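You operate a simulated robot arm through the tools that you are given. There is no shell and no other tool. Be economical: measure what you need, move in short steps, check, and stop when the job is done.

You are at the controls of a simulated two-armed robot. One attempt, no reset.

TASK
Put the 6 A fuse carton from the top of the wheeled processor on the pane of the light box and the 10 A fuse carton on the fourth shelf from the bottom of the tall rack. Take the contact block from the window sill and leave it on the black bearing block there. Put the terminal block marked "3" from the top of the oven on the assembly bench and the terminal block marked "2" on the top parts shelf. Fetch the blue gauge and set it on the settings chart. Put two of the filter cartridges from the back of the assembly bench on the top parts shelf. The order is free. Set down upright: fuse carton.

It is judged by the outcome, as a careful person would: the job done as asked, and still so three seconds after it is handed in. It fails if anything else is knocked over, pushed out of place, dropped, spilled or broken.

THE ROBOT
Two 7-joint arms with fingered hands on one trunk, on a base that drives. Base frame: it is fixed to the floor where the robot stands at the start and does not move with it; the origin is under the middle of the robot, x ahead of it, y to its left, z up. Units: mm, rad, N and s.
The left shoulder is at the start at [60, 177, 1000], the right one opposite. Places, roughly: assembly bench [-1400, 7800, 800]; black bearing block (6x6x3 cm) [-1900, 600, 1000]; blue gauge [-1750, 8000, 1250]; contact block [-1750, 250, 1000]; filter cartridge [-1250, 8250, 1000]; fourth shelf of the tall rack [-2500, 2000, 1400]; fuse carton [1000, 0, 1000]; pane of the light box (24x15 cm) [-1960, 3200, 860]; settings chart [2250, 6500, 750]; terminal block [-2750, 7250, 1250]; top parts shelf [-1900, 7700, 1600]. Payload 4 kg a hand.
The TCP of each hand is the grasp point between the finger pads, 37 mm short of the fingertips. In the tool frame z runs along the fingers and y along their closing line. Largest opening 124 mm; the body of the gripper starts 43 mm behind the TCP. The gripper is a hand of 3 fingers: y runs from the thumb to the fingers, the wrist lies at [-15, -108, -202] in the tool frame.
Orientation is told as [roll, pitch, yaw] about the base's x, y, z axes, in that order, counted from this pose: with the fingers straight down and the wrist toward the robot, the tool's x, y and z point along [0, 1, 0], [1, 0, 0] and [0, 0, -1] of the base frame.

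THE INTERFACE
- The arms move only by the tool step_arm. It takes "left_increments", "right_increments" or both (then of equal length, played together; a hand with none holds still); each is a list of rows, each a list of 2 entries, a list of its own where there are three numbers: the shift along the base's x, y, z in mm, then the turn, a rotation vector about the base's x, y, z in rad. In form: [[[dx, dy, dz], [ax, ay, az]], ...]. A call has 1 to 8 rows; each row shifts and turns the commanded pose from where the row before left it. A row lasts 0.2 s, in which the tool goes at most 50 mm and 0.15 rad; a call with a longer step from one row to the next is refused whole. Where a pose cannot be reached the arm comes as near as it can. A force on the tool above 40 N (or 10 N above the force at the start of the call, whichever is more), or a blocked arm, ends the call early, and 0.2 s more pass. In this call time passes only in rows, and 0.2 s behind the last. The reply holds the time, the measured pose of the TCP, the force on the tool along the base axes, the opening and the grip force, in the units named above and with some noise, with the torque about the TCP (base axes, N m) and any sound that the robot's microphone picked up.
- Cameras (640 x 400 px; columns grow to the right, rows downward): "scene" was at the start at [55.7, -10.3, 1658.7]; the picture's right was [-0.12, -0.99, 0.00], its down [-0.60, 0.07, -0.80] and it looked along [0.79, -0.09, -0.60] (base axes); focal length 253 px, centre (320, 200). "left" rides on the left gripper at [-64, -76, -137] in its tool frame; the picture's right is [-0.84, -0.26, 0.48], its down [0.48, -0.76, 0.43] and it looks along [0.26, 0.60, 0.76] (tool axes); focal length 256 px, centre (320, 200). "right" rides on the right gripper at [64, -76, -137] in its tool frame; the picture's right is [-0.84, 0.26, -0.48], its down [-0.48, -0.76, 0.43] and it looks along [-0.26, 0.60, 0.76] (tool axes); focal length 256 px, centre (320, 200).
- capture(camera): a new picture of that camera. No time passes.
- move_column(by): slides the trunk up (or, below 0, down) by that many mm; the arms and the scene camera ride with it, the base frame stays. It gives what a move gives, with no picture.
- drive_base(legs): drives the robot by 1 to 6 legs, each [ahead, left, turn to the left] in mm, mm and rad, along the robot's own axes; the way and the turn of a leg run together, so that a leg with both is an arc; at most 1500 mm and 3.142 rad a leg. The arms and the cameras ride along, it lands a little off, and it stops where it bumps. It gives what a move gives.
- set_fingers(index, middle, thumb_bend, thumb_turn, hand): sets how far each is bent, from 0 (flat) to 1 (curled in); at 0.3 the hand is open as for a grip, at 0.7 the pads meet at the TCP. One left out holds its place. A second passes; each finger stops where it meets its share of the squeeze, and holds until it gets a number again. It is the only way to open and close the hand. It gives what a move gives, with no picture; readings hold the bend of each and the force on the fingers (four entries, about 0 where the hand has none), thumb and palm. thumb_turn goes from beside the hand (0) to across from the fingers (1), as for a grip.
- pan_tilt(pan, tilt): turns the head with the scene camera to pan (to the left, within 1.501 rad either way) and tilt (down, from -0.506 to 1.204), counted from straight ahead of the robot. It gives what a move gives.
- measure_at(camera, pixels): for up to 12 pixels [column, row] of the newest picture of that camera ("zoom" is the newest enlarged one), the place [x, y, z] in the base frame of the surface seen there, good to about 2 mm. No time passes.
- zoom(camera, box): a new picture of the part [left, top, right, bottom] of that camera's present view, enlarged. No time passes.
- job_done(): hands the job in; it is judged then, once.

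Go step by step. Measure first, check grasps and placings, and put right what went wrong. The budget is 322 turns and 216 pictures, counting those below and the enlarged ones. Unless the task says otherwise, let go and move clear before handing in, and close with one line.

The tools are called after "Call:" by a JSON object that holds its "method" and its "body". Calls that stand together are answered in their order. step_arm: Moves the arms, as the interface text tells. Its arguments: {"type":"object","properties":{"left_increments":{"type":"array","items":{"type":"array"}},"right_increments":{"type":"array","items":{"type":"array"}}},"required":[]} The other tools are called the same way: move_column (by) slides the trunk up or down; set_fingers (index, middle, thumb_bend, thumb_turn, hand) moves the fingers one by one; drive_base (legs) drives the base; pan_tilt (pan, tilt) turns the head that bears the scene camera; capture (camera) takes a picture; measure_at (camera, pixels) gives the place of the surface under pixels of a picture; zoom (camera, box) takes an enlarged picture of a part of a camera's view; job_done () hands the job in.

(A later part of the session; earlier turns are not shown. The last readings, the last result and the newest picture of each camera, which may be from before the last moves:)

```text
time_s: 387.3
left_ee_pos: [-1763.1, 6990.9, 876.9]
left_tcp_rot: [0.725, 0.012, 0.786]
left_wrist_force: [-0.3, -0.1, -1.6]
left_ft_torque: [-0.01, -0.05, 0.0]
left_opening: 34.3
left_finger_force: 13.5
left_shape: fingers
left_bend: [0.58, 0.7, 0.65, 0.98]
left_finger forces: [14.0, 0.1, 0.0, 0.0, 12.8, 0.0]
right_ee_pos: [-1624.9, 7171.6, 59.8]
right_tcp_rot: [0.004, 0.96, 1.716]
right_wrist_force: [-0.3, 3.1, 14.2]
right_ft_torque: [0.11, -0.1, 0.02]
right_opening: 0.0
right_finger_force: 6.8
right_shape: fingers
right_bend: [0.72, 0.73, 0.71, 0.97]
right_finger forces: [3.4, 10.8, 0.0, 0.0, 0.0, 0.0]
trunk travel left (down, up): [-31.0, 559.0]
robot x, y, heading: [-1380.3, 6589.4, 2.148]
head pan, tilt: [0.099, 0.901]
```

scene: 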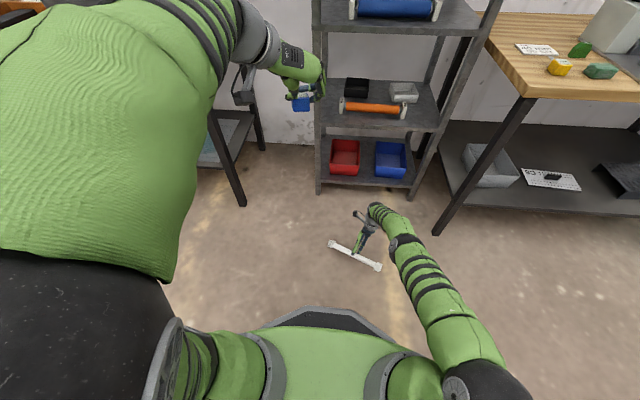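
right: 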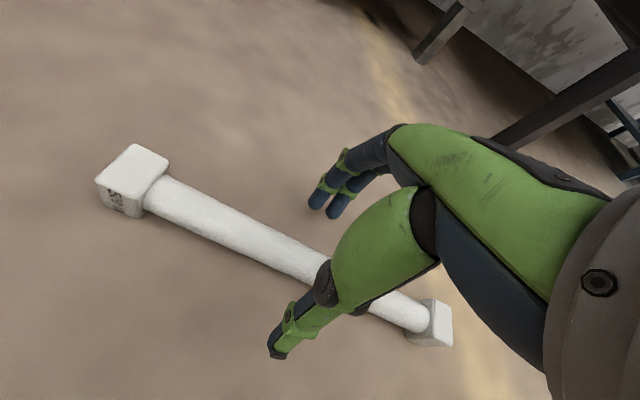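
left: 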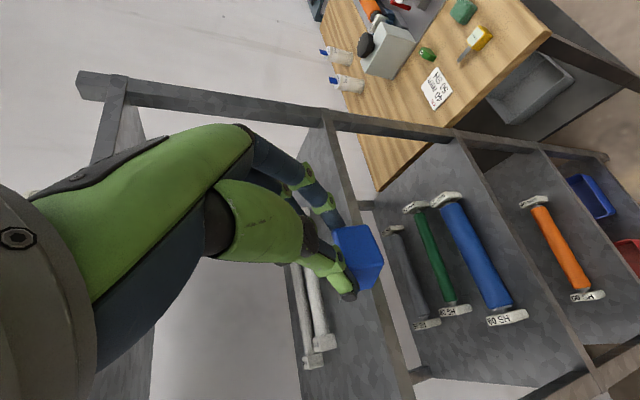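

The roller slipped out of the fingertip grip. I'll raise the hand and look at how it lies now.

Call:
{"method": "step_arm", "body": {"right_increments": [[[0, 0, 30], [0, 0, 0]], [[0, 0, 40], [0, 0, 0]], [[0, 0, 40], [0.137, 0.019, 0]], [[0, 0, 30], [0.137, 0.019, 0]], [[0, 0, 0], [0.137, 0.019, 0]], [[0, 0, 0], [0.137, 0.019, 0]], [[0, 0, 0], [0.137, 0.019, 0]], [[0, 0, 0], [0.137, 0.019, 0]]]}}

Call:
{"method": "capture", "body": {"camera": "right"}}

Call:
{"method": "zoom", "body": {"camera": "scene", "box": [300, 220, 410, 300]}}

```text
time_s: 389.1
left_ee_pos: [-1762.9, 6990.5, 877.2]
left_tcp_rot: [0.724, 0.011, 0.786]
left_wrist_force: [-0.3, 0.1, -0.1]
left_ft_torque: [-0.06, -0.02, 0.02]
left_opening: 34.5
left_finger_force: 13.2
left_shape: fingers
left_bend: [0.58, 0.7, 0.65, 0.98]
left_finger forces: [14.1, 0.0, 0.0, 0.1, 12.7, 0.1]
right_ee_pos: [-1623.1, 7173.2, 199.5]
right_tcp_rot: [0.001, 0.13, 1.712]
right_wrist_force: [0.2, -1.0, -0.1]
right_ft_torque: [-0.02, -0.01, -0.02]
right_opening: 0.1
right_finger_force: 0.1
right_shape: fingers
right_bend: [0.72, 0.72, 0.71, 0.97]
right_finger forces: [0.1, 0.0, 0.0, 0.0, 0.0, 0.0]
trunk travel left (down, up): [-31.0, 559.0]
robot x, y, heading: [-1381.9, 6591.4, 2.152]
head pan, tilt: [0.099, 0.901]
```

```text
46 pictures are left
```

right: 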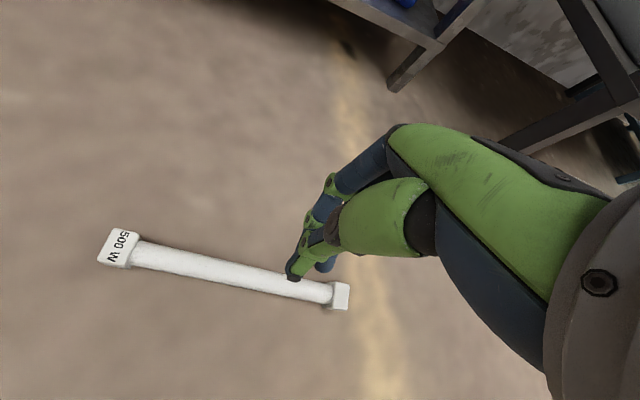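

```text
5.00 times, centred on (355, 260) of scene
```

zoom: 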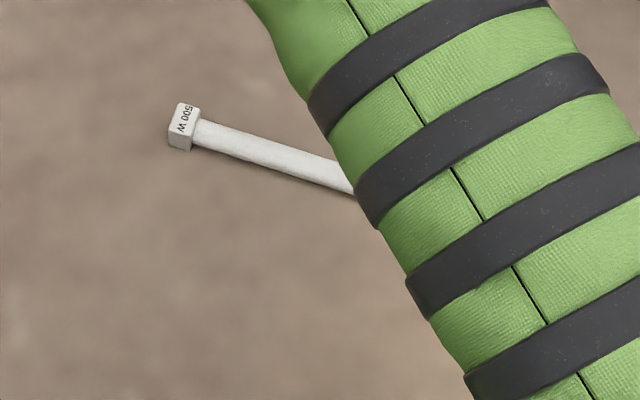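

By luck the label face is now up. I'll measure the roller and take a firm grip at lower TCP height.

Call:
{"method": "measure_at", "body": {"camera": "right", "pixels": [[118, 248], [340, 296], [160, 255], [220, 269], [280, 283]]}}

Call:
{"method": "set_fingers", "body": {"hand": "right", "index": 0.4, "middle": 0.4, "thumb_bend": 0.4}}

```text
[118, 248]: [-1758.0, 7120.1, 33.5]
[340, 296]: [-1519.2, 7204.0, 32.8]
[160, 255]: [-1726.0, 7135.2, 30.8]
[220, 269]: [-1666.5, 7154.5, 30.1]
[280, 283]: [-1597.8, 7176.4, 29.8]
```

```text
time_s: 390.1
left_ee_pos: [-1763.4, 6990.8, 877.6]
left_tcp_rot: [0.723, 0.012, 0.786]
left_wrist_force: [0.2, 0.0, -0.9]
left_ft_torque: [-0.05, -0.03, 0.03]
left_opening: 34.4
left_finger_force: 13.5
left_shape: fingers
left_bend: [0.58, 0.7, 0.65, 0.98]
left_finger forces: [14.0, 0.1, 0.0, 0.0, 12.8, 0.0]
right_ee_pos: [-1622.5, 7172.7, 199.1]
right_tcp_rot: [0.001, 0.133, 1.711]
right_wrist_force: [-0.1, 0.7, -0.3]
right_ft_torque: [0.01, -0.02, -0.02]
right_opening: 93.0
right_finger_force: 0.2
right_shape: fingers
right_bend: [0.4, 0.4, 0.4, 0.97]
right_finger forces: [0.0, 0.1, 0.0, 0.0, 0.0, 0.1]
trunk travel left (down, up): [-31.0, 559.0]
robot x, y, heading: [-1380.0, 6590.8, 2.149]
head pan, tilt: [0.099, 0.901]
```

Call:
{"method": "step_arm", "body": {"right_increments": [[[-8, -5, 0], [0.132, 0.018, 0]], [[-8, -5, 0], [0, 0, 0.085]], [[0, 0, 0], [0, 0, 0.085]], [[0, 0, -45], [0, 0, 0]], [[0, 0, -45], [0, 0, 0]], [[0, 0, -40], [0, 0, 0]], [[0, 0, -17], [0, 0, 0]]]}}

Call:
{"method": "capture", "body": {"camera": "right"}}

```text
time_s: 391.7
left_ee_pos: [-1762.5, 6991.6, 877.6]
left_tcp_rot: [0.723, 0.012, 0.786]
left_wrist_force: [-0.2, 1.0, -0.4]
left_ft_torque: [-0.04, 0.02, 0.0]
left_opening: 34.6
left_finger_force: 13.8
left_shape: fingers
left_bend: [0.58, 0.7, 0.65, 0.98]
left_finger forces: [14.0, 0.1, 0.0, 0.0, 12.7, 0.0]
right_ee_pos: [-1636.2, 7164.8, 50.9]
right_tcp_rot: [-0.002, 0.001, 1.88]
right_wrist_force: [-0.4, 0.6, 0.2]
right_ft_torque: [0.0, -0.03, -0.02]
right_opening: 92.9
right_finger_force: 0.0
right_shape: fingers
right_bend: [0.4, 0.4, 0.4, 0.98]
right_finger forces: [0.0, 0.0, 0.1, 0.1, 0.1, 0.0]
trunk travel left (down, up): [-31.0, 559.0]
robot x, y, heading: [-1379.9, 6594.6, 2.147]
head pan, tilt: [0.099, 0.901]
```

```text
44 pictures are left
```

right: 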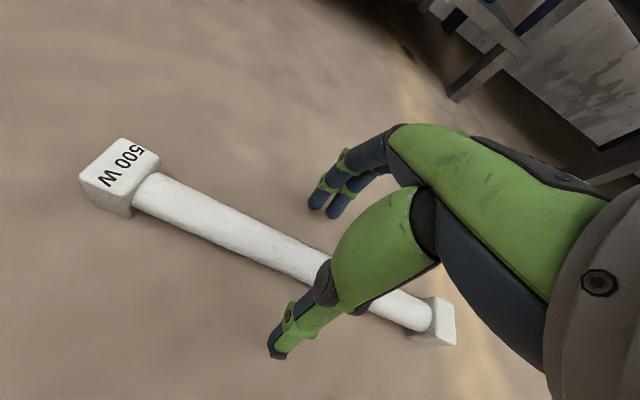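

Call:
{"method": "set_fingers", "body": {"hand": "right", "index": 0.75, "middle": 0.75, "thumb_bend": 0.75}}

Call:
{"method": "step_arm", "body": {"right_increments": [[[0, 0, 20], [0, 0, 0]], [[0, 0, 40], [0, 0, 0]], [[0, 0, 45], [0, 0, 0]], [[0, 0, 45], [0, 0, 0]], [[0, 0, 45], [0, 0, 0.09]], [[0, 0, 45], [0, 0, 0.09]], [[0, 0, 45], [0, 0, 0.09]]]}}

Call:
{"method": "capture", "body": {"camera": "right"}}

```text
time_s: 392.7
left_ee_pos: [-1762.8, 6990.8, 877.1]
left_tcp_rot: [0.722, 0.012, 0.786]
left_wrist_force: [-0.3, -0.5, -1.2]
left_ft_torque: [0.0, 0.0, -0.03]
left_opening: 34.7
left_finger_force: 13.3
left_shape: fingers
left_bend: [0.58, 0.7, 0.65, 0.98]
left_finger forces: [14.0, 0.1, 0.1, 0.1, 12.7, 0.0]
right_ee_pos: [-1636.6, 7163.4, 51.8]
right_tcp_rot: [0.0, 0.0, 1.881]
right_wrist_force: [-0.8, -0.5, -0.3]
right_ft_torque: [0.03, 0.04, 0.01]
right_opening: 21.0
right_finger_force: 21.6
right_shape: fingers
right_bend: [0.64, 0.66, 0.65, 0.95]
right_finger forces: [12.8, 8.7, 0.1, 0.0, 22.1, 0.0]
trunk travel left (down, up): [-31.0, 559.0]
robot x, y, heading: [-1378.7, 6592.8, 2.148]
head pan, tilt: [0.099, 0.901]
```

```text
time_s: 394.3
left_ee_pos: [-1762.5, 6991.4, 876.7]
left_tcp_rot: [0.723, 0.013, 0.785]
left_wrist_force: [-0.7, -0.2, -0.9]
left_ft_torque: [-0.04, 0.01, -0.04]
left_opening: 34.6
left_finger_force: 13.3
left_shape: fingers
left_bend: [0.58, 0.7, 0.65, 0.98]
left_finger forces: [13.9, 0.0, 0.0, 0.0, 12.6, 0.0]
right_ee_pos: [-1637.5, 7162.9, 336.7]
right_tcp_rot: [0.0, 0.001, 2.152]
right_wrist_force: [-0.3, 0.5, -1.8]
right_ft_torque: [-0.01, 0.01, -0.03]
right_opening: 21.1
right_finger_force: 21.8
right_shape: fingers
right_bend: [0.64, 0.67, 0.65, 0.95]
right_finger forces: [12.4, 9.0, 0.0, 0.1, 21.4, 0.0]
trunk travel left (down, up): [-31.0, 559.0]
robot x, y, heading: [-1379.1, 6591.2, 2.146]
head pan, tilt: [0.099, 0.901]
```

```text
43 pictures are left
```

right: 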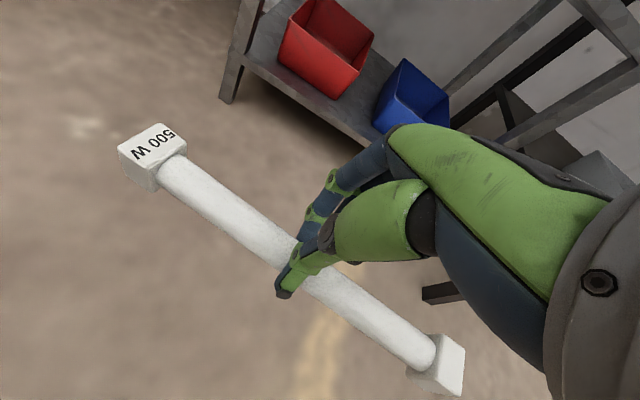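

The roller is held level with the label up. I'll raise the trunk, swing the left hand (with gauge) out to the side, and raise the right hand to shelf-2 height.

Call:
{"method": "move_column", "body": {"by": 390}}

Call:
{"method": "move_column", "body": {"by": 164}}

Call:
{"method": "step_arm", "body": {"left_increments": [[[-24, -30, -10], [0, 0, 0.1]], [[-24, -30, -10], [0, 0, 0.1]], [[-24, -35, -10], [0, 0, 0.1]], [[-24, -35, -10], [0, 0, 0.1]], [[-24, -35, 0], [0, 0, 0]], [[-22, -35, 0], [0, 0, 0]], [[0, 0, 0], [0, 0, 0]], [[0, 0, 0], [0, 0, 0]]], "right_increments": [[[0, 0, 48], [0, 0, 0]], [[0, 0, 48], [0, 0, 0]], [[0, 0, 48], [0, 0, 0]], [[0, 0, 48], [0, 0, 0]], [[0, 0, 48], [0, 0, 0]], [[0, 0, 48], [0, 0, 0]], [[0, 0, 48], [0, 0, 0]], [[0, 0, 48], [0, 0, 0]]]}}

Call:
{"method": "pan_tilt", "body": {"pan": 0.0, "tilt": 0.45}}

Call:
{"method": "capture", "body": {"camera": "scene"}}

```text
time_s: 398.0
left_ee_pos: [-1761.5, 6990.1, 1268.2]
left_tcp_rot: [0.723, 0.013, 0.784]
left_wrist_force: [0.2, -0.2, -1.1]
left_ft_torque: [-0.01, 0.01, -0.02]
left_opening: 34.5
left_finger_force: 12.9
left_shape: fingers
left_bend: [0.58, 0.7, 0.65, 0.98]
left_finger forces: [13.9, 0.0, 0.0, 0.0, 12.5, 0.1]
right_ee_pos: [-1638.6, 7163.7, 726.2]
right_tcp_rot: [0.001, -0.001, 2.15]
right_wrist_force: [-0.6, 0.8, -0.6]
right_ft_torque: [-0.01, 0.01, 0.0]
right_opening: 21.2
right_finger_force: 21.5
right_shape: fingers
right_bend: [0.64, 0.67, 0.65, 0.95]
right_finger forces: [12.3, 9.0, 0.0, 0.1, 21.3, 0.0]
trunk travel left (down, up): [-421.0, 169.0]
robot x, y, heading: [-1380.7, 6594.4, 2.149]
head pan, tilt: [0.099, 0.901]
```

```text
time_s: 399.9
left_ee_pos: [-1762.4, 6990.9, 1430.2]
left_tcp_rot: [0.722, 0.011, 0.786]
left_wrist_force: [-0.1, 0.1, -1.0]
left_ft_torque: [-0.02, -0.01, -0.02]
left_opening: 34.4
left_finger_force: 13.0
left_shape: fingers
left_bend: [0.58, 0.7, 0.65, 0.98]
left_finger forces: [13.9, 0.1, 0.0, 0.0, 12.7, 0.0]
right_ee_pos: [-1638.2, 7164.0, 889.4]
right_tcp_rot: [0.0, -0.001, 2.15]
right_wrist_force: [0.4, 0.5, -1.8]
right_ft_torque: [0.02, 0.02, 0.02]
right_opening: 21.1
right_finger_force: 21.2
right_shape: fingers
right_bend: [0.64, 0.67, 0.65, 0.95]
right_finger forces: [12.3, 9.1, 0.0, 0.0, 21.3, 0.0]
trunk travel left (down, up): [-585.0, 5.0]
robot x, y, heading: [-1379.1, 6595.5, 2.147]
head pan, tilt: [0.099, 0.901]
```

```text
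time_s: 401.7
left_ee_pos: [-1907.3, 6786.6, 1391.7]
left_tcp_rot: [0.722, 0.013, 1.185]
left_wrist_force: [-0.1, 0.4, -0.7]
left_ft_torque: [0.02, 0.01, -0.02]
left_opening: 34.4
left_finger_force: 12.8
left_shape: fingers
left_bend: [0.58, 0.7, 0.65, 0.98]
left_finger forces: [13.6, 0.1, 0.1, 0.0, 12.4, 0.0]
right_ee_pos: [-1638.7, 7161.5, 1274.9]
right_tcp_rot: [0.0, 0.001, 2.15]
right_wrist_force: [-0.2, 0.3, -1.6]
right_ft_torque: [-0.01, -0.01, 0.01]
right_opening: 20.9
right_finger_force: 20.9
right_shape: fingers
right_bend: [0.64, 0.67, 0.65, 0.95]
right_finger forces: [11.8, 9.2, 0.0, 0.0, 21.0, 0.0]
trunk travel left (down, up): [-585.0, 5.0]
robot x, y, heading: [-1379.7, 6597.7, 2.155]
head pan, tilt: [0.099, 0.901]
```

```text
time_s: 402.6
left_ee_pos: [-1906.3, 6786.3, 1392.3]
left_tcp_rot: [0.723, 0.013, 1.185]
left_wrist_force: [0.2, -0.6, -0.4]
left_ft_torque: [-0.01, -0.01, 0.0]
left_opening: 34.5
left_finger_force: 12.7
left_shape: fingers
left_bend: [0.58, 0.7, 0.65, 0.98]
left_finger forces: [13.7, 0.0, 0.1, 0.1, 12.3, 0.0]
right_ee_pos: [-1638.1, 7162.4, 1273.1]
right_tcp_rot: [0.001, 0.0, 2.15]
right_wrist_force: [-0.1, 0.0, -1.1]
right_ft_torque: [0.02, 0.0, 0.02]
right_opening: 20.5
right_finger_force: 21.3
right_shape: fingers
right_bend: [0.64, 0.67, 0.65, 0.95]
right_finger forces: [11.9, 9.0, 0.1, 0.0, 20.9, 0.0]
trunk travel left (down, up): [-585.0, 5.0]
robot x, y, heading: [-1376.8, 6590.6, 2.15]
head pan, tilt: [0.0, 0.45]
```

```text
42 pictures are left
```

scene: 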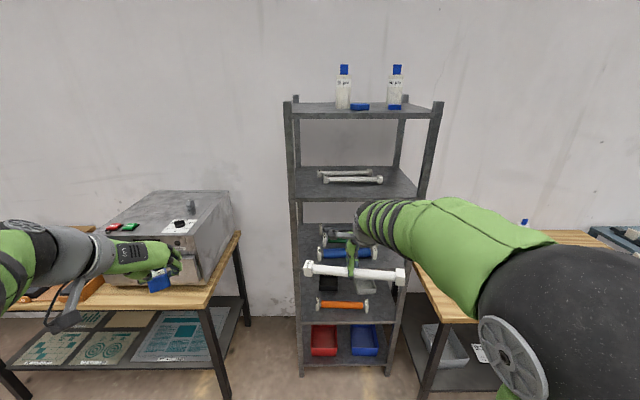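

The rack bay is clear. I'll bring the right hand to z 1347 and drive in with the roller aimed at its old place, (-1813,7623).

Call:
{"method": "step_arm", "body": {"right_increments": [[[0, 0, 38], [0, 0, 0]], [[0, 0, 36], [0, 0, -0.01]]]}}

Call:
{"method": "drive_base", "body": {"legs": [[300, -106, 0]]}}

Call:
{"method": "capture", "body": {"camera": "scene"}}

```text
time_s: 403.2
left_ee_pos: [-1906.2, 6786.9, 1392.7]
left_tcp_rot: [0.721, 0.012, 1.186]
left_wrist_force: [-0.6, 0.0, -0.7]
left_ft_torque: [0.0, -0.04, 0.02]
left_opening: 34.4
left_finger_force: 13.0
left_shape: fingers
left_bend: [0.58, 0.7, 0.65, 0.98]
left_finger forces: [13.7, 0.0, 0.0, 0.1, 12.3, 0.0]
right_ee_pos: [-1639.0, 7162.7, 1345.6]
right_tcp_rot: [0.0, 0.001, 2.139]
right_wrist_force: [-0.3, -0.2, -1.9]
right_ft_torque: [-0.01, -0.01, 0.0]
right_opening: 20.9
right_finger_force: 20.9
right_shape: fingers
right_bend: [0.64, 0.67, 0.65, 0.95]
right_finger forces: [11.9, 9.0, 0.0, 0.1, 20.8, 0.1]
trunk travel left (down, up): [-585.0, 5.0]
robot x, y, heading: [-1382.5, 6591.4, 2.149]
head pan, tilt: [0.0, 0.45]
```

```text
time_s: 405.3
left_ee_pos: [-1983.4, 7095.2, 1392.1]
left_tcp_rot: [0.723, 0.012, 1.185]
left_wrist_force: [0.0, 1.2, -0.7]
left_ft_torque: [-0.01, -0.02, -0.02]
left_opening: 34.3
left_finger_force: 13.6
left_shape: fingers
left_bend: [0.58, 0.7, 0.65, 0.98]
left_finger forces: [13.7, 0.0, 0.1, 0.0, 12.3, 0.0]
right_ee_pos: [-1715.4, 7472.1, 1345.7]
right_tcp_rot: [-0.001, 0.0, 2.14]
right_wrist_force: [0.7, -0.2, -1.5]
right_ft_torque: [0.01, -0.02, 0.02]
right_opening: 20.9
right_finger_force: 21.1
right_shape: fingers
right_bend: [0.64, 0.67, 0.65, 0.95]
right_finger forces: [11.8, 9.1, 0.0, 0.0, 20.9, 0.1]
trunk travel left (down, up): [-585.0, 5.0]
robot x, y, heading: [-1457.0, 6901.8, 2.145]
head pan, tilt: [0.0, 0.45]
```

```text
41 pictures are left
```

scene: 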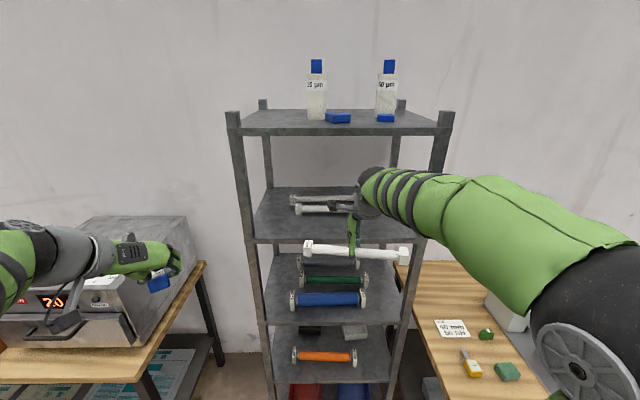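

Aligned: 180 mm straight ahead remains. I'll drive 150 and finish with the arm.

Call:
{"method": "drive_base", "body": {"legs": [[150, 0, 0]]}}

Call:
{"method": "capture", "body": {"camera": "right"}}

```text
time_s: 406.7
left_ee_pos: [-2064.9, 7221.7, 1391.8]
left_tcp_rot: [0.724, 0.014, 1.185]
left_wrist_force: [-1.1, 0.6, -1.6]
left_ft_torque: [-0.06, -0.03, 0.01]
left_opening: 34.4
left_finger_force: 13.0
left_shape: fingers
left_bend: [0.58, 0.7, 0.65, 0.98]
left_finger forces: [13.7, 0.1, 0.0, 0.0, 12.3, 0.0]
right_ee_pos: [-1797.9, 7598.1, 1343.2]
right_tcp_rot: [-0.002, 0.0, 2.141]
right_wrist_force: [-0.8, 0.3, -1.2]
right_ft_torque: [0.0, -0.06, -0.02]
right_opening: 20.7
right_finger_force: 20.5
right_shape: fingers
right_bend: [0.64, 0.67, 0.65, 0.95]
right_finger forces: [11.8, 9.2, 0.0, 0.0, 20.8, 0.0]
trunk travel left (down, up): [-585.0, 5.0]
robot x, y, heading: [-1537.7, 7026.0, 2.152]
head pan, tilt: [0.0, 0.45]
```

```text
40 pictures are left
```

right: 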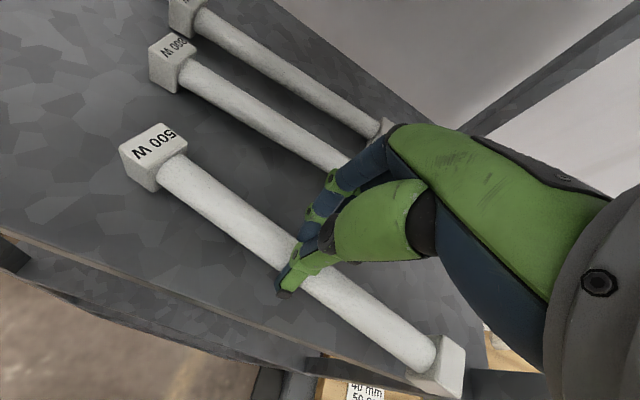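

The label matches its neighbours' orientation. I'll finish the inward move and lower to the shelf.

Call:
{"method": "step_arm", "body": {"right_increments": [[[-8, 12, 0], [0, 0, 0]], [[-7, 12, -3], [0, 0, 0]], [[0, 0, -5], [0, 0, 0]], [[0, 0, -2], [0, 0, 0]]]}}

```text
time_s: 407.7
left_ee_pos: [-2064.8, 7220.1, 1392.2]
left_tcp_rot: [0.723, 0.013, 1.186]
left_wrist_force: [-0.8, 0.5, -1.2]
left_ft_torque: [-0.01, -0.02, -0.01]
left_opening: 34.3
left_finger_force: 12.7
left_shape: fingers
left_bend: [0.58, 0.7, 0.65, 0.98]
left_finger forces: [13.7, 0.0, 0.0, 0.0, 12.4, 0.0]
right_ee_pos: [-1812.7, 7621.0, 1335.1]
right_tcp_rot: [0.001, -0.001, 2.139]
right_wrist_force: [0.6, -0.3, -0.8]
right_ft_torque: [-0.08, 0.07, 0.01]
right_opening: 20.7
right_finger_force: 21.9
right_shape: fingers
right_bend: [0.64, 0.67, 0.65, 0.95]
right_finger forces: [12.6, 8.4, 0.0, 0.0, 21.4, 0.0]
trunk travel left (down, up): [-585.0, 5.0]
robot x, y, heading: [-1537.9, 7029.5, 2.15]
head pan, tilt: [0.0, 0.45]
```

Call:
{"method": "step_arm", "body": {"right_increments": [[[0, 0, -2], [0, 0, 0]], [[0, 0, -1.5], [0, 0, 0]]]}}

```text
time_s: 408.3
left_ee_pos: [-2065.1, 7220.2, 1392.4]
left_tcp_rot: [0.721, 0.012, 1.185]
left_wrist_force: [0.6, 0.6, -0.5]
left_ft_torque: [-0.02, -0.02, 0.03]
left_opening: 34.4
left_finger_force: 12.6
left_shape: fingers
left_bend: [0.58, 0.7, 0.65, 0.98]
left_finger forces: [13.7, 0.0, 0.1, 0.0, 12.3, 0.0]
right_ee_pos: [-1811.7, 7620.4, 1332.7]
right_tcp_rot: [0.0, -0.001, 2.141]
right_wrist_force: [-0.6, 0.2, -0.5]
right_ft_torque: [-0.03, 0.04, 0.02]
right_opening: 20.9
right_finger_force: 21.2
right_shape: fingers
right_bend: [0.64, 0.67, 0.65, 0.95]
right_finger forces: [13.1, 8.1, 0.0, 0.0, 21.2, 0.0]
trunk travel left (down, up): [-585.0, 5.0]
robot x, y, heading: [-1536.9, 7026.5, 2.151]
head pan, tilt: [0.0, 0.45]
```

Call:
{"method": "step_arm", "body": {"right_increments": [[[0, 0, -1.5], [0, 0, 0]], [[0, 0, -1.5], [0, 0, 0]]]}}

```text
time_s: 408.9
left_ee_pos: [-2064.1, 7220.7, 1391.8]
left_tcp_rot: [0.725, 0.013, 1.187]
left_wrist_force: [0.3, 0.1, -1.6]
left_ft_torque: [-0.01, -0.07, 0.03]
left_opening: 34.3
left_finger_force: 13.2
left_shape: fingers
left_bend: [0.58, 0.7, 0.65, 0.98]
left_finger forces: [13.7, 0.0, 0.1, 0.0, 12.4, 0.0]
right_ee_pos: [-1812.4, 7621.6, 1331.8]
right_tcp_rot: [0.0, -0.002, 2.144]
right_wrist_force: [-0.9, 2.8, 9.8]
right_ft_torque: [-0.08, 0.11, -0.01]
right_opening: 20.8
right_finger_force: 25.0
right_shape: fingers
right_bend: [0.64, 0.67, 0.65, 0.95]
right_finger forces: [14.7, 9.4, 0.0, 0.0, 25.4, 0.1]
trunk travel left (down, up): [-585.0, 5.0]
robot x, y, heading: [-1537.6, 7027.0, 2.15]
head pan, tilt: [0.0, 0.45]
```

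Contact. I'll release, then lift while tilting the wrist outward so it doesn't touch the top shelf's lip.

Call:
{"method": "set_fingers", "body": {"hand": "right", "index": 0.5, "middle": 0.5, "thumb_bend": 0.48}}

Call:
{"method": "step_arm", "body": {"right_increments": [[[0, 0, 10], [0.083, 0.054, 0]], [[0, 0, 12], [0.083, 0.054, 0]], [[0, 0, 12], [0.083, 0.054, 0]], [[0, 0, 10], [0.04, 0.027, 0]]]}}

Call:
{"method": "capture", "body": {"camera": "right"}}

```text
time_s: 409.9
left_ee_pos: [-2064.3, 7219.7, 1392.9]
left_tcp_rot: [0.722, 0.011, 1.186]
left_wrist_force: [-0.1, 0.0, -1.4]
left_ft_torque: [-0.03, 0.0, 0.01]
left_opening: 34.2
left_finger_force: 13.2
left_shape: fingers
left_bend: [0.58, 0.7, 0.65, 0.98]
left_finger forces: [13.8, 0.1, 0.1, 0.0, 12.3, 0.0]
right_ee_pos: [-1811.5, 7620.8, 1329.4]
right_tcp_rot: [0.001, -0.001, 2.142]
right_wrist_force: [-0.6, -0.4, 0.2]
right_ft_torque: [0.0, 0.02, 0.02]
right_opening: 65.0
right_finger_force: 0.1
right_shape: fingers
right_bend: [0.5, 0.5, 0.48, 0.97]
right_finger forces: [0.0, 0.1, 0.1, 0.0, 0.0, 0.0]
trunk travel left (down, up): [-585.0, 5.0]
robot x, y, heading: [-1537.3, 7023.4, 2.15]
head pan, tilt: [0.0, 0.45]
```

```text
time_s: 410.9
left_ee_pos: [-2064.9, 7220.3, 1392.1]
left_tcp_rot: [0.722, 0.013, 1.186]
left_wrist_force: [-0.3, -0.1, -1.6]
left_ft_torque: [0.01, -0.04, -0.03]
left_opening: 34.5
left_finger_force: 12.4
left_shape: fingers
left_bend: [0.58, 0.7, 0.65, 0.98]
left_finger forces: [13.6, 0.0, 0.0, 0.0, 12.3, 0.1]
right_ee_pos: [-1812.1, 7621.8, 1372.5]
right_tcp_rot: [0.005, -0.347, 2.139]
right_wrist_force: [-0.1, -0.3, -0.8]
right_ft_torque: [0.04, 0.0, -0.04]
right_opening: 65.2
right_finger_force: 0.1
right_shape: fingers
right_bend: [0.5, 0.5, 0.48, 0.97]
right_finger forces: [0.0, 0.0, 0.0, 0.1, 0.0, 0.1]
trunk travel left (down, up): [-585.0, 5.0]
robot x, y, heading: [-1540.8, 7027.4, 2.151]
head pan, tilt: [0.0, 0.45]
```

```text
39 pictures are left
```

right: 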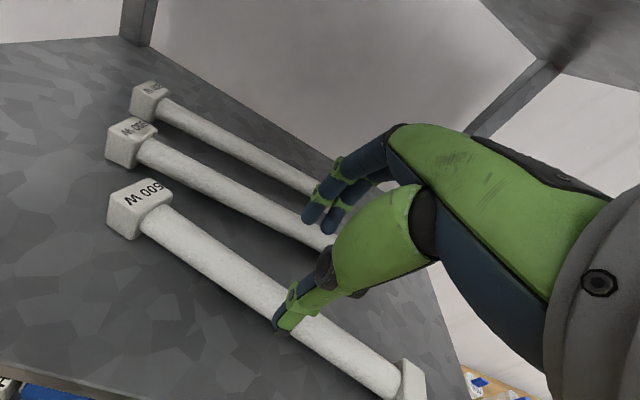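

The roller is back in place, parallel with the others. I'll raise a bit more and back out.

Call:
{"method": "step_arm", "body": {"right_increments": [[[0, 0, 12], [0, 0, 0]], [[2, -4, 12], [0, 0, 0]]]}}

Call:
{"method": "drive_base", "body": {"legs": [[-350, 0, 0]]}}

Call:
{"method": "capture", "body": {"camera": "scene"}}

```text
time_s: 411.5
left_ee_pos: [-2065.0, 7219.3, 1393.7]
left_tcp_rot: [0.723, 0.013, 1.184]
left_wrist_force: [-0.9, -0.6, 0.5]
left_ft_torque: [-0.01, -0.04, -0.01]
left_opening: 34.5
left_finger_force: 12.7
left_shape: fingers
left_bend: [0.58, 0.7, 0.65, 0.98]
left_finger forces: [13.6, 0.1, 0.0, 0.0, 12.3, 0.0]
right_ee_pos: [-1811.4, 7615.7, 1397.6]
right_tcp_rot: [0.002, -0.346, 2.14]
right_wrist_force: [0.3, 0.0, -0.2]
right_ft_torque: [-0.02, -0.02, -0.02]
right_opening: 65.0
right_finger_force: 0.0
right_shape: fingers
right_bend: [0.5, 0.5, 0.48, 0.97]
right_finger forces: [0.0, 0.0, 0.0, 0.0, 0.0, 0.0]
trunk travel left (down, up): [-585.0, 5.0]
robot x, y, heading: [-1538.7, 7025.6, 2.153]
head pan, tilt: [0.0, 0.45]
```

```text
time_s: 413.8
left_ee_pos: [-1869.5, 6926.9, 1392.4]
left_tcp_rot: [0.724, 0.012, 1.178]
left_wrist_force: [0.8, -0.5, -1.0]
left_ft_torque: [-0.02, -0.01, 0.03]
left_opening: 34.3
left_finger_force: 13.2
left_shape: fingers
left_bend: [0.58, 0.7, 0.65, 0.98]
left_finger forces: [13.6, 0.1, 0.1, 0.0, 12.2, 0.0]
right_ee_pos: [-1614.1, 7321.2, 1397.5]
right_tcp_rot: [0.004, -0.346, 2.133]
right_wrist_force: [-0.9, -0.5, -0.4]
right_ft_torque: [0.06, 0.01, 0.0]
right_opening: 64.8
right_finger_force: 0.0
right_shape: fingers
right_bend: [0.5, 0.5, 0.48, 0.97]
right_finger forces: [0.0, 0.0, 0.1, 0.1, 0.1, 0.0]
trunk travel left (down, up): [-585.0, 5.0]
robot x, y, heading: [-1342.7, 6728.4, 2.147]
head pan, tilt: [0.0, 0.45]
```

```text
38 pictures are left
```

scene: 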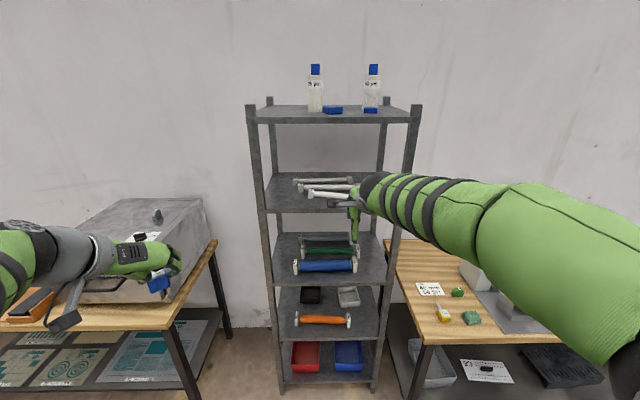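

The rack is restored: three rollers, cartridges and block in place. Now I'll turn east to find the settings chart.

Call:
{"method": "drive_base", "body": {"legs": [[0, 0, -1.95]]}}

Call:
{"method": "pan_tilt", "body": {"pan": -0.2, "tilt": 0.4}}

Call:
{"method": "capture", "body": {"camera": "scene"}}

Call:
{"method": "capture", "body": {"camera": "left"}}

```text
time_s: 418.9
left_ee_pos: [-952.7, 7129.3, 1392.2]
left_tcp_rot: [0.722, 0.013, -0.81]
left_wrist_force: [0.1, 0.5, -0.2]
left_ft_torque: [0.01, 0.03, -0.01]
left_opening: 34.2
left_finger_force: 13.1
left_shape: fingers
left_bend: [0.58, 0.7, 0.65, 0.98]
left_finger forces: [13.5, 0.0, 0.0, 0.1, 12.1, 0.0]
right_ee_pos: [-694.2, 6735.4, 1397.3]
right_tcp_rot: [0.004, -0.347, 0.145]
right_wrist_force: [0.2, 0.7, 0.5]
right_ft_torque: [0.01, -0.01, 0.01]
right_opening: 65.0
right_finger_force: 0.0
right_shape: fingers
right_bend: [0.5, 0.5, 0.48, 0.97]
right_finger forces: [0.0, 0.1, 0.0, 0.1, 0.1, 0.0]
trunk travel left (down, up): [-585.0, 5.0]
robot x, y, heading: [-1344.6, 6730.5, 0.159]
head pan, tilt: [0.0, 0.45]
```

```text
time_s: 419.6
left_ee_pos: [-950.9, 7128.1, 1392.1]
left_tcp_rot: [0.722, 0.011, -0.809]
left_wrist_force: [0.5, -0.3, -1.1]
left_ft_torque: [0.02, -0.01, 0.02]
left_opening: 34.2
left_finger_force: 12.4
left_shape: fingers
left_bend: [0.58, 0.7, 0.65, 0.98]
left_finger forces: [13.4, 0.0, 0.1, 0.1, 12.1, 0.0]
right_ee_pos: [-695.2, 6735.2, 1398.2]
right_tcp_rot: [0.002, -0.346, 0.146]
right_wrist_force: [0.4, 0.1, -0.3]
right_ft_torque: [-0.01, 0.0, -0.01]
right_opening: 64.9
right_finger_force: 0.0
right_shape: fingers
right_bend: [0.5, 0.5, 0.48, 0.97]
right_finger forces: [0.0, 0.1, 0.0, 0.0, 0.0, 0.0]
trunk travel left (down, up): [-585.0, 5.0]
robot x, y, heading: [-1347.5, 6728.5, 0.158]
head pan, tilt: [-0.201, 0.4]
```

```text
37 pictures are left
```

scene: 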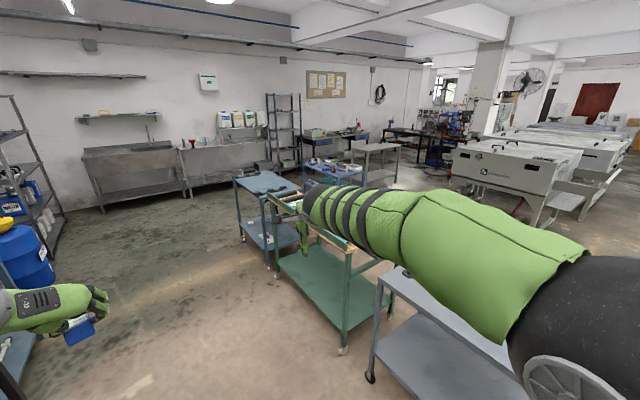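

```text
36 pictures are left
```

left: 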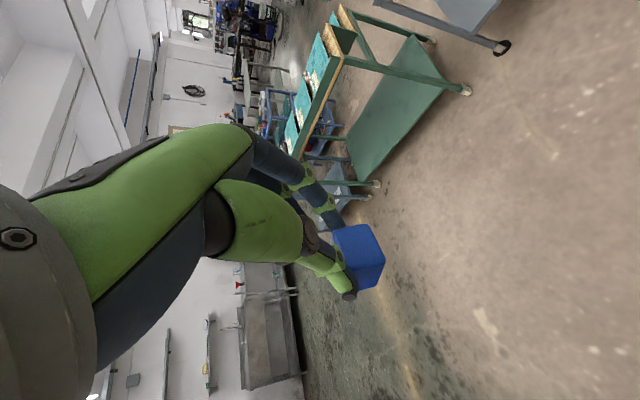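

I see several carts ahead. I'll zoom in on the one near (335,172), which should hold the settings chart, and measure.

Call:
{"method": "zoom", "body": {"camera": "scene", "box": [225, 140, 415, 260]}}

Call:
{"method": "measure_at", "body": {"camera": "scene", "pixels": [[335, 172], [320, 165], [265, 185], [275, 268], [343, 350], [300, 240], [200, 250], [120, 205], [190, 195], [240, 238], [280, 215], [395, 165]]}}

```text
3.33 times, centred on (320, 200) of scene
```

zoom: 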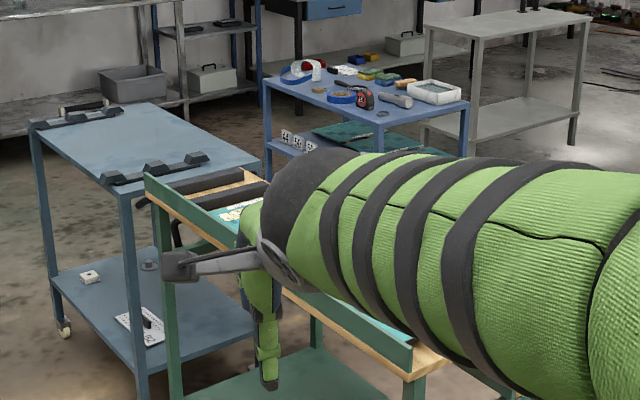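

```text
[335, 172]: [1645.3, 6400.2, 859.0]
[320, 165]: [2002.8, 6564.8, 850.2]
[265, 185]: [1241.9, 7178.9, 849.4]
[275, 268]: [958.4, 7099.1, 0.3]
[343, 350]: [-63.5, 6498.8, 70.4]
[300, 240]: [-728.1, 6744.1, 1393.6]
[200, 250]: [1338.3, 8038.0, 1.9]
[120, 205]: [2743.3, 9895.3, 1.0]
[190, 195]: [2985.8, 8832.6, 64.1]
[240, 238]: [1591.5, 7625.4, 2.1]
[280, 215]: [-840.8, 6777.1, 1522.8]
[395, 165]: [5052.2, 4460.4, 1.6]
```

Call:
{"method": "measure_at", "body": {"camera": "scene", "pixels": [[30, 285], [45, 260], [70, 235], [15, 350], [150, 300], [205, 220]]}}

```text
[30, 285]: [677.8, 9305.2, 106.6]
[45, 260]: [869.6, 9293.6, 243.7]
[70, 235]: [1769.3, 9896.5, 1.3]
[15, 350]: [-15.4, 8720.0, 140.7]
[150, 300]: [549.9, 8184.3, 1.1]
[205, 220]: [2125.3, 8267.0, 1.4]
```

The northern aisle is free. I'll drive around the green table toward the tool cart.

Call:
{"method": "drive_base", "body": {"legs": [[1108, 302, 0], [1295, 503, 0], [940, -453, 0], [0, 0, -1.3]]}}

Call:
{"method": "pan_tilt", "body": {"pan": -0.1, "tilt": 0.6}}

Call:
{"method": "capture", "body": {"camera": "scene"}}

```text
time_s: 434.3
left_ee_pos: [1648.0, 8202.1, 1390.2]
left_tcp_rot: [0.721, 0.017, -0.801]
left_wrist_force: [0.8, 0.0, -1.0]
left_ft_torque: [0.03, 0.0, 0.04]
left_opening: 33.9
left_finger_force: 12.9
left_shape: fingers
left_bend: [0.58, 0.7, 0.65, 0.98]
left_finger forces: [13.5, 0.1, 0.0, 0.0, 12.0, 0.0]
right_ee_pos: [1905.7, 7811.1, 1395.3]
right_tcp_rot: [0.003, -0.342, 0.156]
right_wrist_force: [1.2, -0.5, 0.1]
right_ft_torque: [0.05, 0.07, 0.04]
right_opening: 65.2
right_finger_force: 0.0
right_shape: fingers
right_bend: [0.5, 0.5, 0.48, 0.98]
right_finger forces: [0.0, 0.1, 0.0, 0.0, 0.0, 0.0]
trunk travel left (down, up): [-585.0, 5.0]
robot x, y, heading: [1252.6, 7799.6, 0.159]
head pan, tilt: [-0.201, 0.4]
stopped in leg 3: the robot was blocked; the commanded pose is now the measured one
```

```text
time_s: 435.0
left_ee_pos: [1641.1, 8204.7, 1392.5]
left_tcp_rot: [0.723, 0.013, -0.802]
left_wrist_force: [0.1, -0.5, -0.6]
left_ft_torque: [-0.03, 0.04, -0.02]
left_opening: 34.1
left_finger_force: 13.4
left_shape: fingers
left_bend: [0.58, 0.7, 0.65, 0.98]
left_finger forces: [13.5, 0.1, 0.1, 0.1, 12.0, 0.0]
right_ee_pos: [1900.2, 7815.4, 1398.1]
right_tcp_rot: [0.002, -0.348, 0.157]
right_wrist_force: [0.3, 0.3, -0.4]
right_ft_torque: [0.02, 0.01, 0.0]
right_opening: 65.3
right_finger_force: 0.1
right_shape: fingers
right_bend: [0.5, 0.5, 0.48, 0.98]
right_finger forces: [0.1, 0.0, 0.0, 0.0, 0.0, 0.0]
trunk travel left (down, up): [-585.0, 5.0]
robot x, y, heading: [1253.1, 7800.1, 0.161]
head pan, tilt: [-0.099, 0.6]
```

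```text
34 pictures are left
```

scene: 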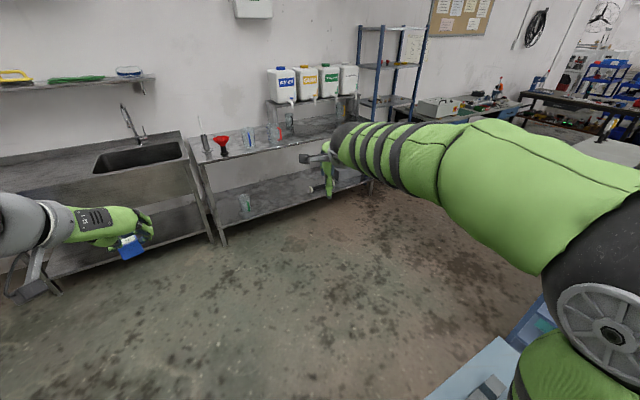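

I bumped near the blue-grey cart on my right. I'll step away north at once, then look at the cart and continue east with more clearance.

Call:
{"method": "drive_base", "body": {"legs": [[-20, 250, 0]]}}

Call:
{"method": "pan_tilt", "body": {"pan": -1.2, "tilt": 0.6}}

Call:
{"method": "capture", "body": {"camera": "scene"}}

```text
time_s: 436.8
left_ee_pos: [1578.6, 8453.8, 1391.8]
left_tcp_rot: [0.722, 0.011, -0.801]
left_wrist_force: [-0.6, 0.4, -0.9]
left_ft_torque: [-0.01, 0.01, 0.0]
left_opening: 34.0
left_finger_force: 12.8
left_shape: fingers
left_bend: [0.58, 0.7, 0.65, 0.98]
left_finger forces: [13.5, 0.0, 0.0, 0.0, 11.9, 0.0]
right_ee_pos: [1839.5, 8063.8, 1398.1]
right_tcp_rot: [0.001, -0.348, 0.156]
right_wrist_force: [-0.2, 0.0, 0.0]
right_ft_torque: [-0.02, -0.02, -0.01]
right_opening: 65.1
right_finger_force: 0.0
right_shape: fingers
right_bend: [0.5, 0.5, 0.48, 0.98]
right_finger forces: [0.0, 0.0, 0.0, 0.0, 0.0, 0.1]
trunk travel left (down, up): [-585.0, 5.0]
robot x, y, heading: [1190.6, 8046.7, 0.165]
head pan, tilt: [-0.099, 0.6]
```

```text
time_s: 438.2
left_ee_pos: [1580.0, 8453.3, 1392.3]
left_tcp_rot: [0.722, 0.014, -0.803]
left_wrist_force: [-0.1, 0.4, -0.8]
left_ft_torque: [-0.02, -0.01, 0.0]
left_opening: 34.0
left_finger_force: 13.0
left_shape: fingers
left_bend: [0.58, 0.7, 0.65, 0.98]
left_finger forces: [13.5, 0.0, 0.0, 0.0, 12.0, 0.0]
right_ee_pos: [1840.0, 8062.3, 1397.9]
right_tcp_rot: [0.001, -0.346, 0.158]
right_wrist_force: [-0.7, 0.3, 0.9]
right_ft_torque: [-0.01, -0.01, -0.01]
right_opening: 65.1
right_finger_force: 0.1
right_shape: fingers
right_bend: [0.5, 0.5, 0.48, 0.98]
right_finger forces: [0.0, 0.0, 0.1, 0.1, 0.0, 0.1]
trunk travel left (down, up): [-585.0, 5.0]
robot x, y, heading: [1193.4, 8051.4, 0.163]
head pan, tilt: [-1.201, 0.6]
```

```text
33 pictures are left
```

scene: 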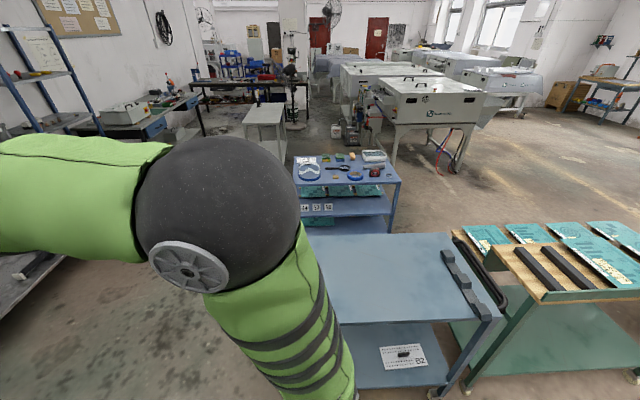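

Call:
{"method": "zoom", "body": {"camera": "scene", "box": [280, 140, 410, 240]}}

Call:
{"method": "measure_at", "body": {"camera": "scene", "pixels": [[305, 160], [300, 180], [390, 180], [380, 155], [265, 115], [325, 190], [400, 240], [470, 240], [380, 205], [402, 355], [335, 250], [440, 385]]}}

```text
4.00 times, centred on (345, 190) of scene
```

zoom: 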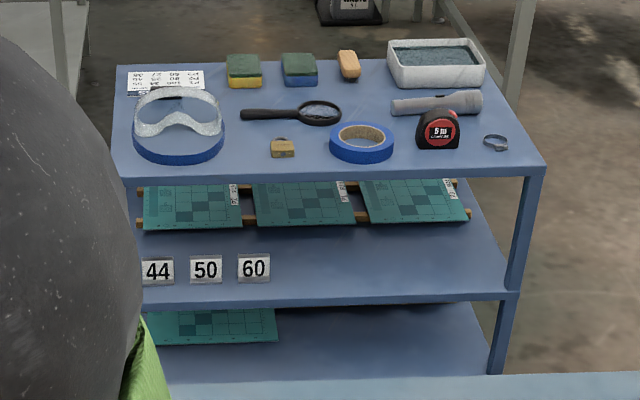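

```text
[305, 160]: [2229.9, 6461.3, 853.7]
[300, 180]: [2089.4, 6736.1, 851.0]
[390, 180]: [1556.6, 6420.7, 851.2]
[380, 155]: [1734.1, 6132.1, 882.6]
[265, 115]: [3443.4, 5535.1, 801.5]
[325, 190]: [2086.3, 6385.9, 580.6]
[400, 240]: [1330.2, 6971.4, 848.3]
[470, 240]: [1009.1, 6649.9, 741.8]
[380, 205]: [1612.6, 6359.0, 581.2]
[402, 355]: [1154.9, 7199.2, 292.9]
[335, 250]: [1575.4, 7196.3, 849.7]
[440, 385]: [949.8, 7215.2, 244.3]
```

The white number card at (2230,6461,854) on the tool cart is the settings chart. I'll check how the gauge sits in the left hand.

Call:
{"method": "zoom", "body": {"camera": "left", "box": [260, 180, 440, 320]}}

Call:
{"method": "pan_tilt", "body": {"pan": 0.5, "tilt": 0.4}}

Call:
{"method": "zoom", "body": {"camera": "scene", "box": [200, 160, 400, 320]}}

```text
2.86 times, centred on (350, 250) of left
```

zoom: 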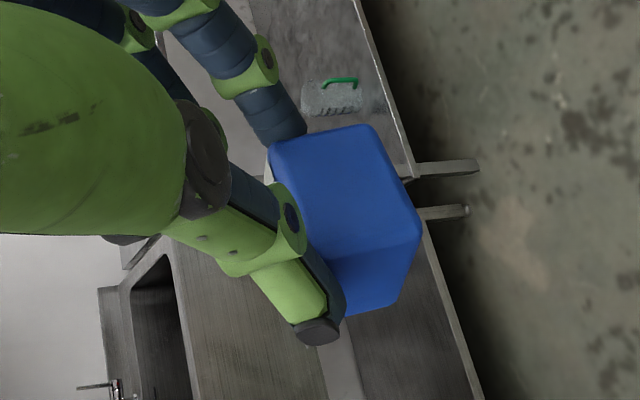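

```text
time_s: 439.9
left_ee_pos: [1579.2, 8452.9, 1392.3]
left_tcp_rot: [0.723, 0.012, -0.801]
left_wrist_force: [0.2, 0.1, -0.7]
left_ft_torque: [0.0, 0.07, -0.01]
left_opening: 34.0
left_finger_force: 12.7
left_shape: fingers
left_bend: [0.58, 0.7, 0.65, 0.98]
left_finger forces: [13.5, 0.1, 0.0, 0.1, 12.0, 0.0]
right_ee_pos: [1838.9, 8063.9, 1397.8]
right_tcp_rot: [0.001, -0.345, 0.158]
right_wrist_force: [-0.2, -0.5, -0.1]
right_ft_torque: [0.02, 0.02, -0.02]
right_opening: 65.5
right_finger_force: 0.1
right_shape: fingers
right_bend: [0.5, 0.5, 0.48, 0.98]
right_finger forces: [0.0, 0.1, 0.0, 0.0, 0.0, 0.0]
trunk travel left (down, up): [-585.0, 5.0]
robot x, y, heading: [1188.3, 8051.7, 0.166]
head pan, tilt: [0.499, 0.4]
```

```text
2.50 times, centred on (300, 240) of scene
```

zoom: 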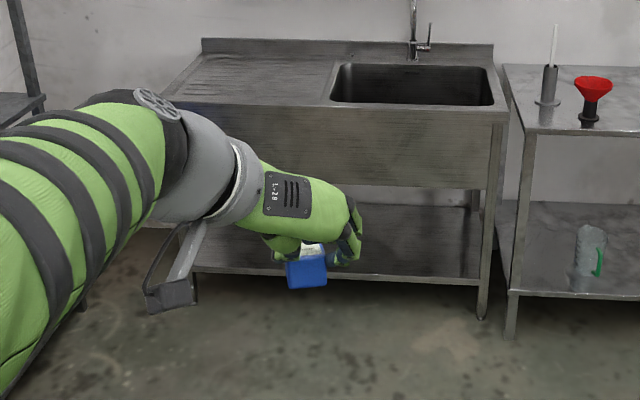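

The gauge hangs roughly level with its label up. I'll drive east then turn toward the cart's left side.

Call:
{"method": "drive_base", "body": {"legs": [[752, -429, 0], [600, -400, 0]]}}

Call:
{"method": "pan_tilt", "body": {"pan": -1.0, "tilt": 0.6}}

Call:
{"method": "capture", "body": {"camera": "scene"}}

```text
time_s: 442.4
left_ee_pos: [1917.4, 8324.1, 1391.5]
left_tcp_rot: [0.721, 0.017, -0.803]
left_wrist_force: [0.7, 0.4, -1.3]
left_ft_torque: [-0.01, 0.09, 0.05]
left_opening: 34.0
left_finger_force: 12.0
left_shape: fingers
left_bend: [0.58, 0.7, 0.65, 0.98]
left_finger forces: [13.5, 0.1, 0.0, 0.1, 11.9, 0.0]
right_ee_pos: [2175.5, 7934.1, 1395.8]
right_tcp_rot: [0.003, -0.345, 0.158]
right_wrist_force: [0.9, -0.2, 0.2]
right_ft_torque: [0.03, 0.05, 0.09]
right_opening: 65.2
right_finger_force: 0.2
right_shape: fingers
right_bend: [0.5, 0.5, 0.48, 0.98]
right_finger forces: [0.1, 0.0, 0.0, 0.0, 0.0, 0.1]
trunk travel left (down, up): [-585.0, 5.0]
robot x, y, heading: [1518.8, 7926.7, 0.166]
head pan, tilt: [0.499, 0.4]
stopped in leg 1: the robot was blocked; the commanded pose is now the measured one
```

```text
time_s: 444.0
left_ee_pos: [1912.0, 8328.1, 1392.5]
left_tcp_rot: [0.723, 0.012, -0.801]
left_wrist_force: [0.3, 0.3, -1.5]
left_ft_torque: [0.0, -0.01, 0.03]
left_opening: 34.0
left_finger_force: 12.6
left_shape: fingers
left_bend: [0.58, 0.7, 0.65, 0.98]
left_finger forces: [13.4, 0.0, 0.1, 0.0, 11.9, 0.0]
right_ee_pos: [2168.8, 7938.6, 1397.5]
right_tcp_rot: [-0.001, -0.348, 0.159]
right_wrist_force: [0.6, 0.6, -0.5]
right_ft_torque: [0.02, 0.03, -0.01]
right_opening: 65.4
right_finger_force: 0.1
right_shape: fingers
right_bend: [0.5, 0.5, 0.48, 0.98]
right_finger forces: [0.1, 0.0, 0.0, 0.1, 0.0, 0.1]
trunk travel left (down, up): [-585.0, 5.0]
robot x, y, heading: [1520.9, 7918.8, 0.163]
head pan, tilt: [-1.0, 0.6]
```

```text
29 pictures are left
```

scene: 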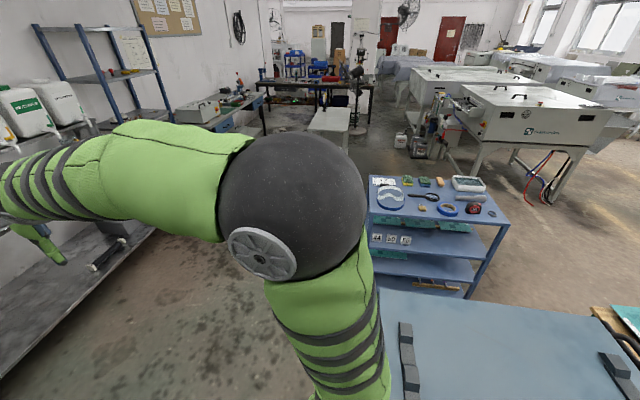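

Blocked again, probably by the blue-grey cart. I'll measure its corners.

Call:
{"method": "measure_at", "body": {"camera": "scene", "pixels": [[380, 295], [395, 390], [590, 320], [560, 390], [405, 340], [120, 240], [150, 235], [230, 140], [260, 150], [500, 215], [475, 290], [375, 180]]}}

```text
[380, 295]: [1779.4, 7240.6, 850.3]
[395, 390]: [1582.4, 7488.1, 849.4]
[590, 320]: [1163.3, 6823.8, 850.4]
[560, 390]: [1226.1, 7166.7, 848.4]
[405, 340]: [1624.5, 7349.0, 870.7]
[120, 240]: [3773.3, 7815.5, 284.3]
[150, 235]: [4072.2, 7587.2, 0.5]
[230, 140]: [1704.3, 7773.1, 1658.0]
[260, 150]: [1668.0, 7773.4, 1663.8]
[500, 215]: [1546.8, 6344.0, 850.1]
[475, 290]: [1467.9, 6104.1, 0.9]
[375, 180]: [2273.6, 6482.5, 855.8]
```

The cart's corner is at about (1441,7577), so I was just cutting it too close. I'll step north, go well past it, then come down on the east side.

Call:
{"method": "drive_base", "body": {"legs": [[16, 110, 0], [826, -200, 0], [327, -560, 0]]}}

Call:
{"method": "drive_base", "body": {"legs": [[0, 0, -2.77]]}}

Call:
{"method": "pan_tilt", "body": {"pan": 0.0, "tilt": 0.6}}

Call:
{"method": "capture", "body": {"camera": "scene"}}

```text
time_s: 452.5
left_ee_pos: [3172.1, 7864.5, 1392.0]
left_tcp_rot: [0.722, 0.012, -0.805]
left_wrist_force: [-0.2, -0.9, -0.7]
left_ft_torque: [-0.01, 0.04, -0.02]
left_opening: 34.0
left_finger_force: 12.5
left_shape: fingers
left_bend: [0.58, 0.7, 0.65, 0.98]
left_finger forces: [13.4, 0.1, 0.1, 0.1, 11.9, 0.1]
right_ee_pos: [3429.0, 7476.0, 1397.5]
right_tcp_rot: [-0.001, -0.347, 0.157]
right_wrist_force: [0.4, -0.3, 0.2]
right_ft_torque: [0.02, 0.01, -0.03]
right_opening: 65.0
right_finger_force: 0.0
right_shape: fingers
right_bend: [0.5, 0.5, 0.48, 0.98]
right_finger forces: [0.0, 0.0, 0.0, 0.1, 0.0, 0.0]
trunk travel left (down, up): [-585.0, 5.0]
robot x, y, heading: [2779.1, 7464.1, 0.159]
head pan, tilt: [-1.0, 0.6]
```

```text
time_s: 459.4
left_ee_pos: [2573.1, 6940.2, 1392.3]
left_tcp_rot: [0.723, 0.01, 2.731]
left_wrist_force: [-0.5, -0.3, -1.9]
left_ft_torque: [0.0, 0.0, 0.01]
left_opening: 33.6
left_finger_force: 12.1
left_shape: fingers
left_bend: [0.58, 0.7, 0.65, 0.98]
left_finger forces: [12.8, 0.0, 0.1, 0.1, 11.4, 0.0]
right_ee_pos: [2186.0, 7202.4, 1398.6]
right_tcp_rot: [-0.001, -0.346, -2.59]
right_wrist_force: [0.5, 0.5, 0.4]
right_ft_torque: [0.0, 0.0, 0.01]
right_opening: 65.2
right_finger_force: 0.1
right_shape: fingers
right_bend: [0.5, 0.5, 0.48, 0.98]
right_finger forces: [0.1, 0.0, 0.1, 0.0, 0.0, 0.0]
trunk travel left (down, up): [-585.0, 5.0]
robot x, y, heading: [2777.7, 7464.4, -2.585]
head pan, tilt: [-1.0, 0.6]
```

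```text
time_s: 460.7
left_ee_pos: [2573.6, 6942.3, 1392.1]
left_tcp_rot: [0.723, 0.012, 2.731]
left_wrist_force: [-0.1, -0.6, -1.0]
left_ft_torque: [0.03, -0.04, -0.01]
left_opening: 33.8
left_finger_force: 12.7
left_shape: fingers
left_bend: [0.58, 0.7, 0.65, 0.98]
left_finger forces: [12.9, 0.0, 0.0, 0.0, 11.4, 0.0]
right_ee_pos: [2186.5, 7201.4, 1397.7]
right_tcp_rot: [0.0, -0.347, -2.591]
right_wrist_force: [0.2, 0.6, -0.4]
right_ft_torque: [0.02, 0.03, 0.02]
right_opening: 65.2
right_finger_force: 0.0
right_shape: fingers
right_bend: [0.5, 0.5, 0.48, 0.98]
right_finger forces: [0.1, 0.1, 0.1, 0.0, 0.0, 0.0]
trunk travel left (down, up): [-585.0, 5.0]
robot x, y, heading: [2780.3, 7462.3, -2.586]
head pan, tilt: [0.0, 0.6]
```

```text
28 pictures are left
```

scene: 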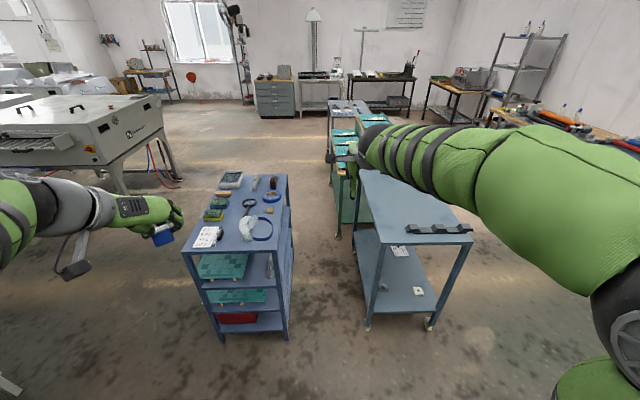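

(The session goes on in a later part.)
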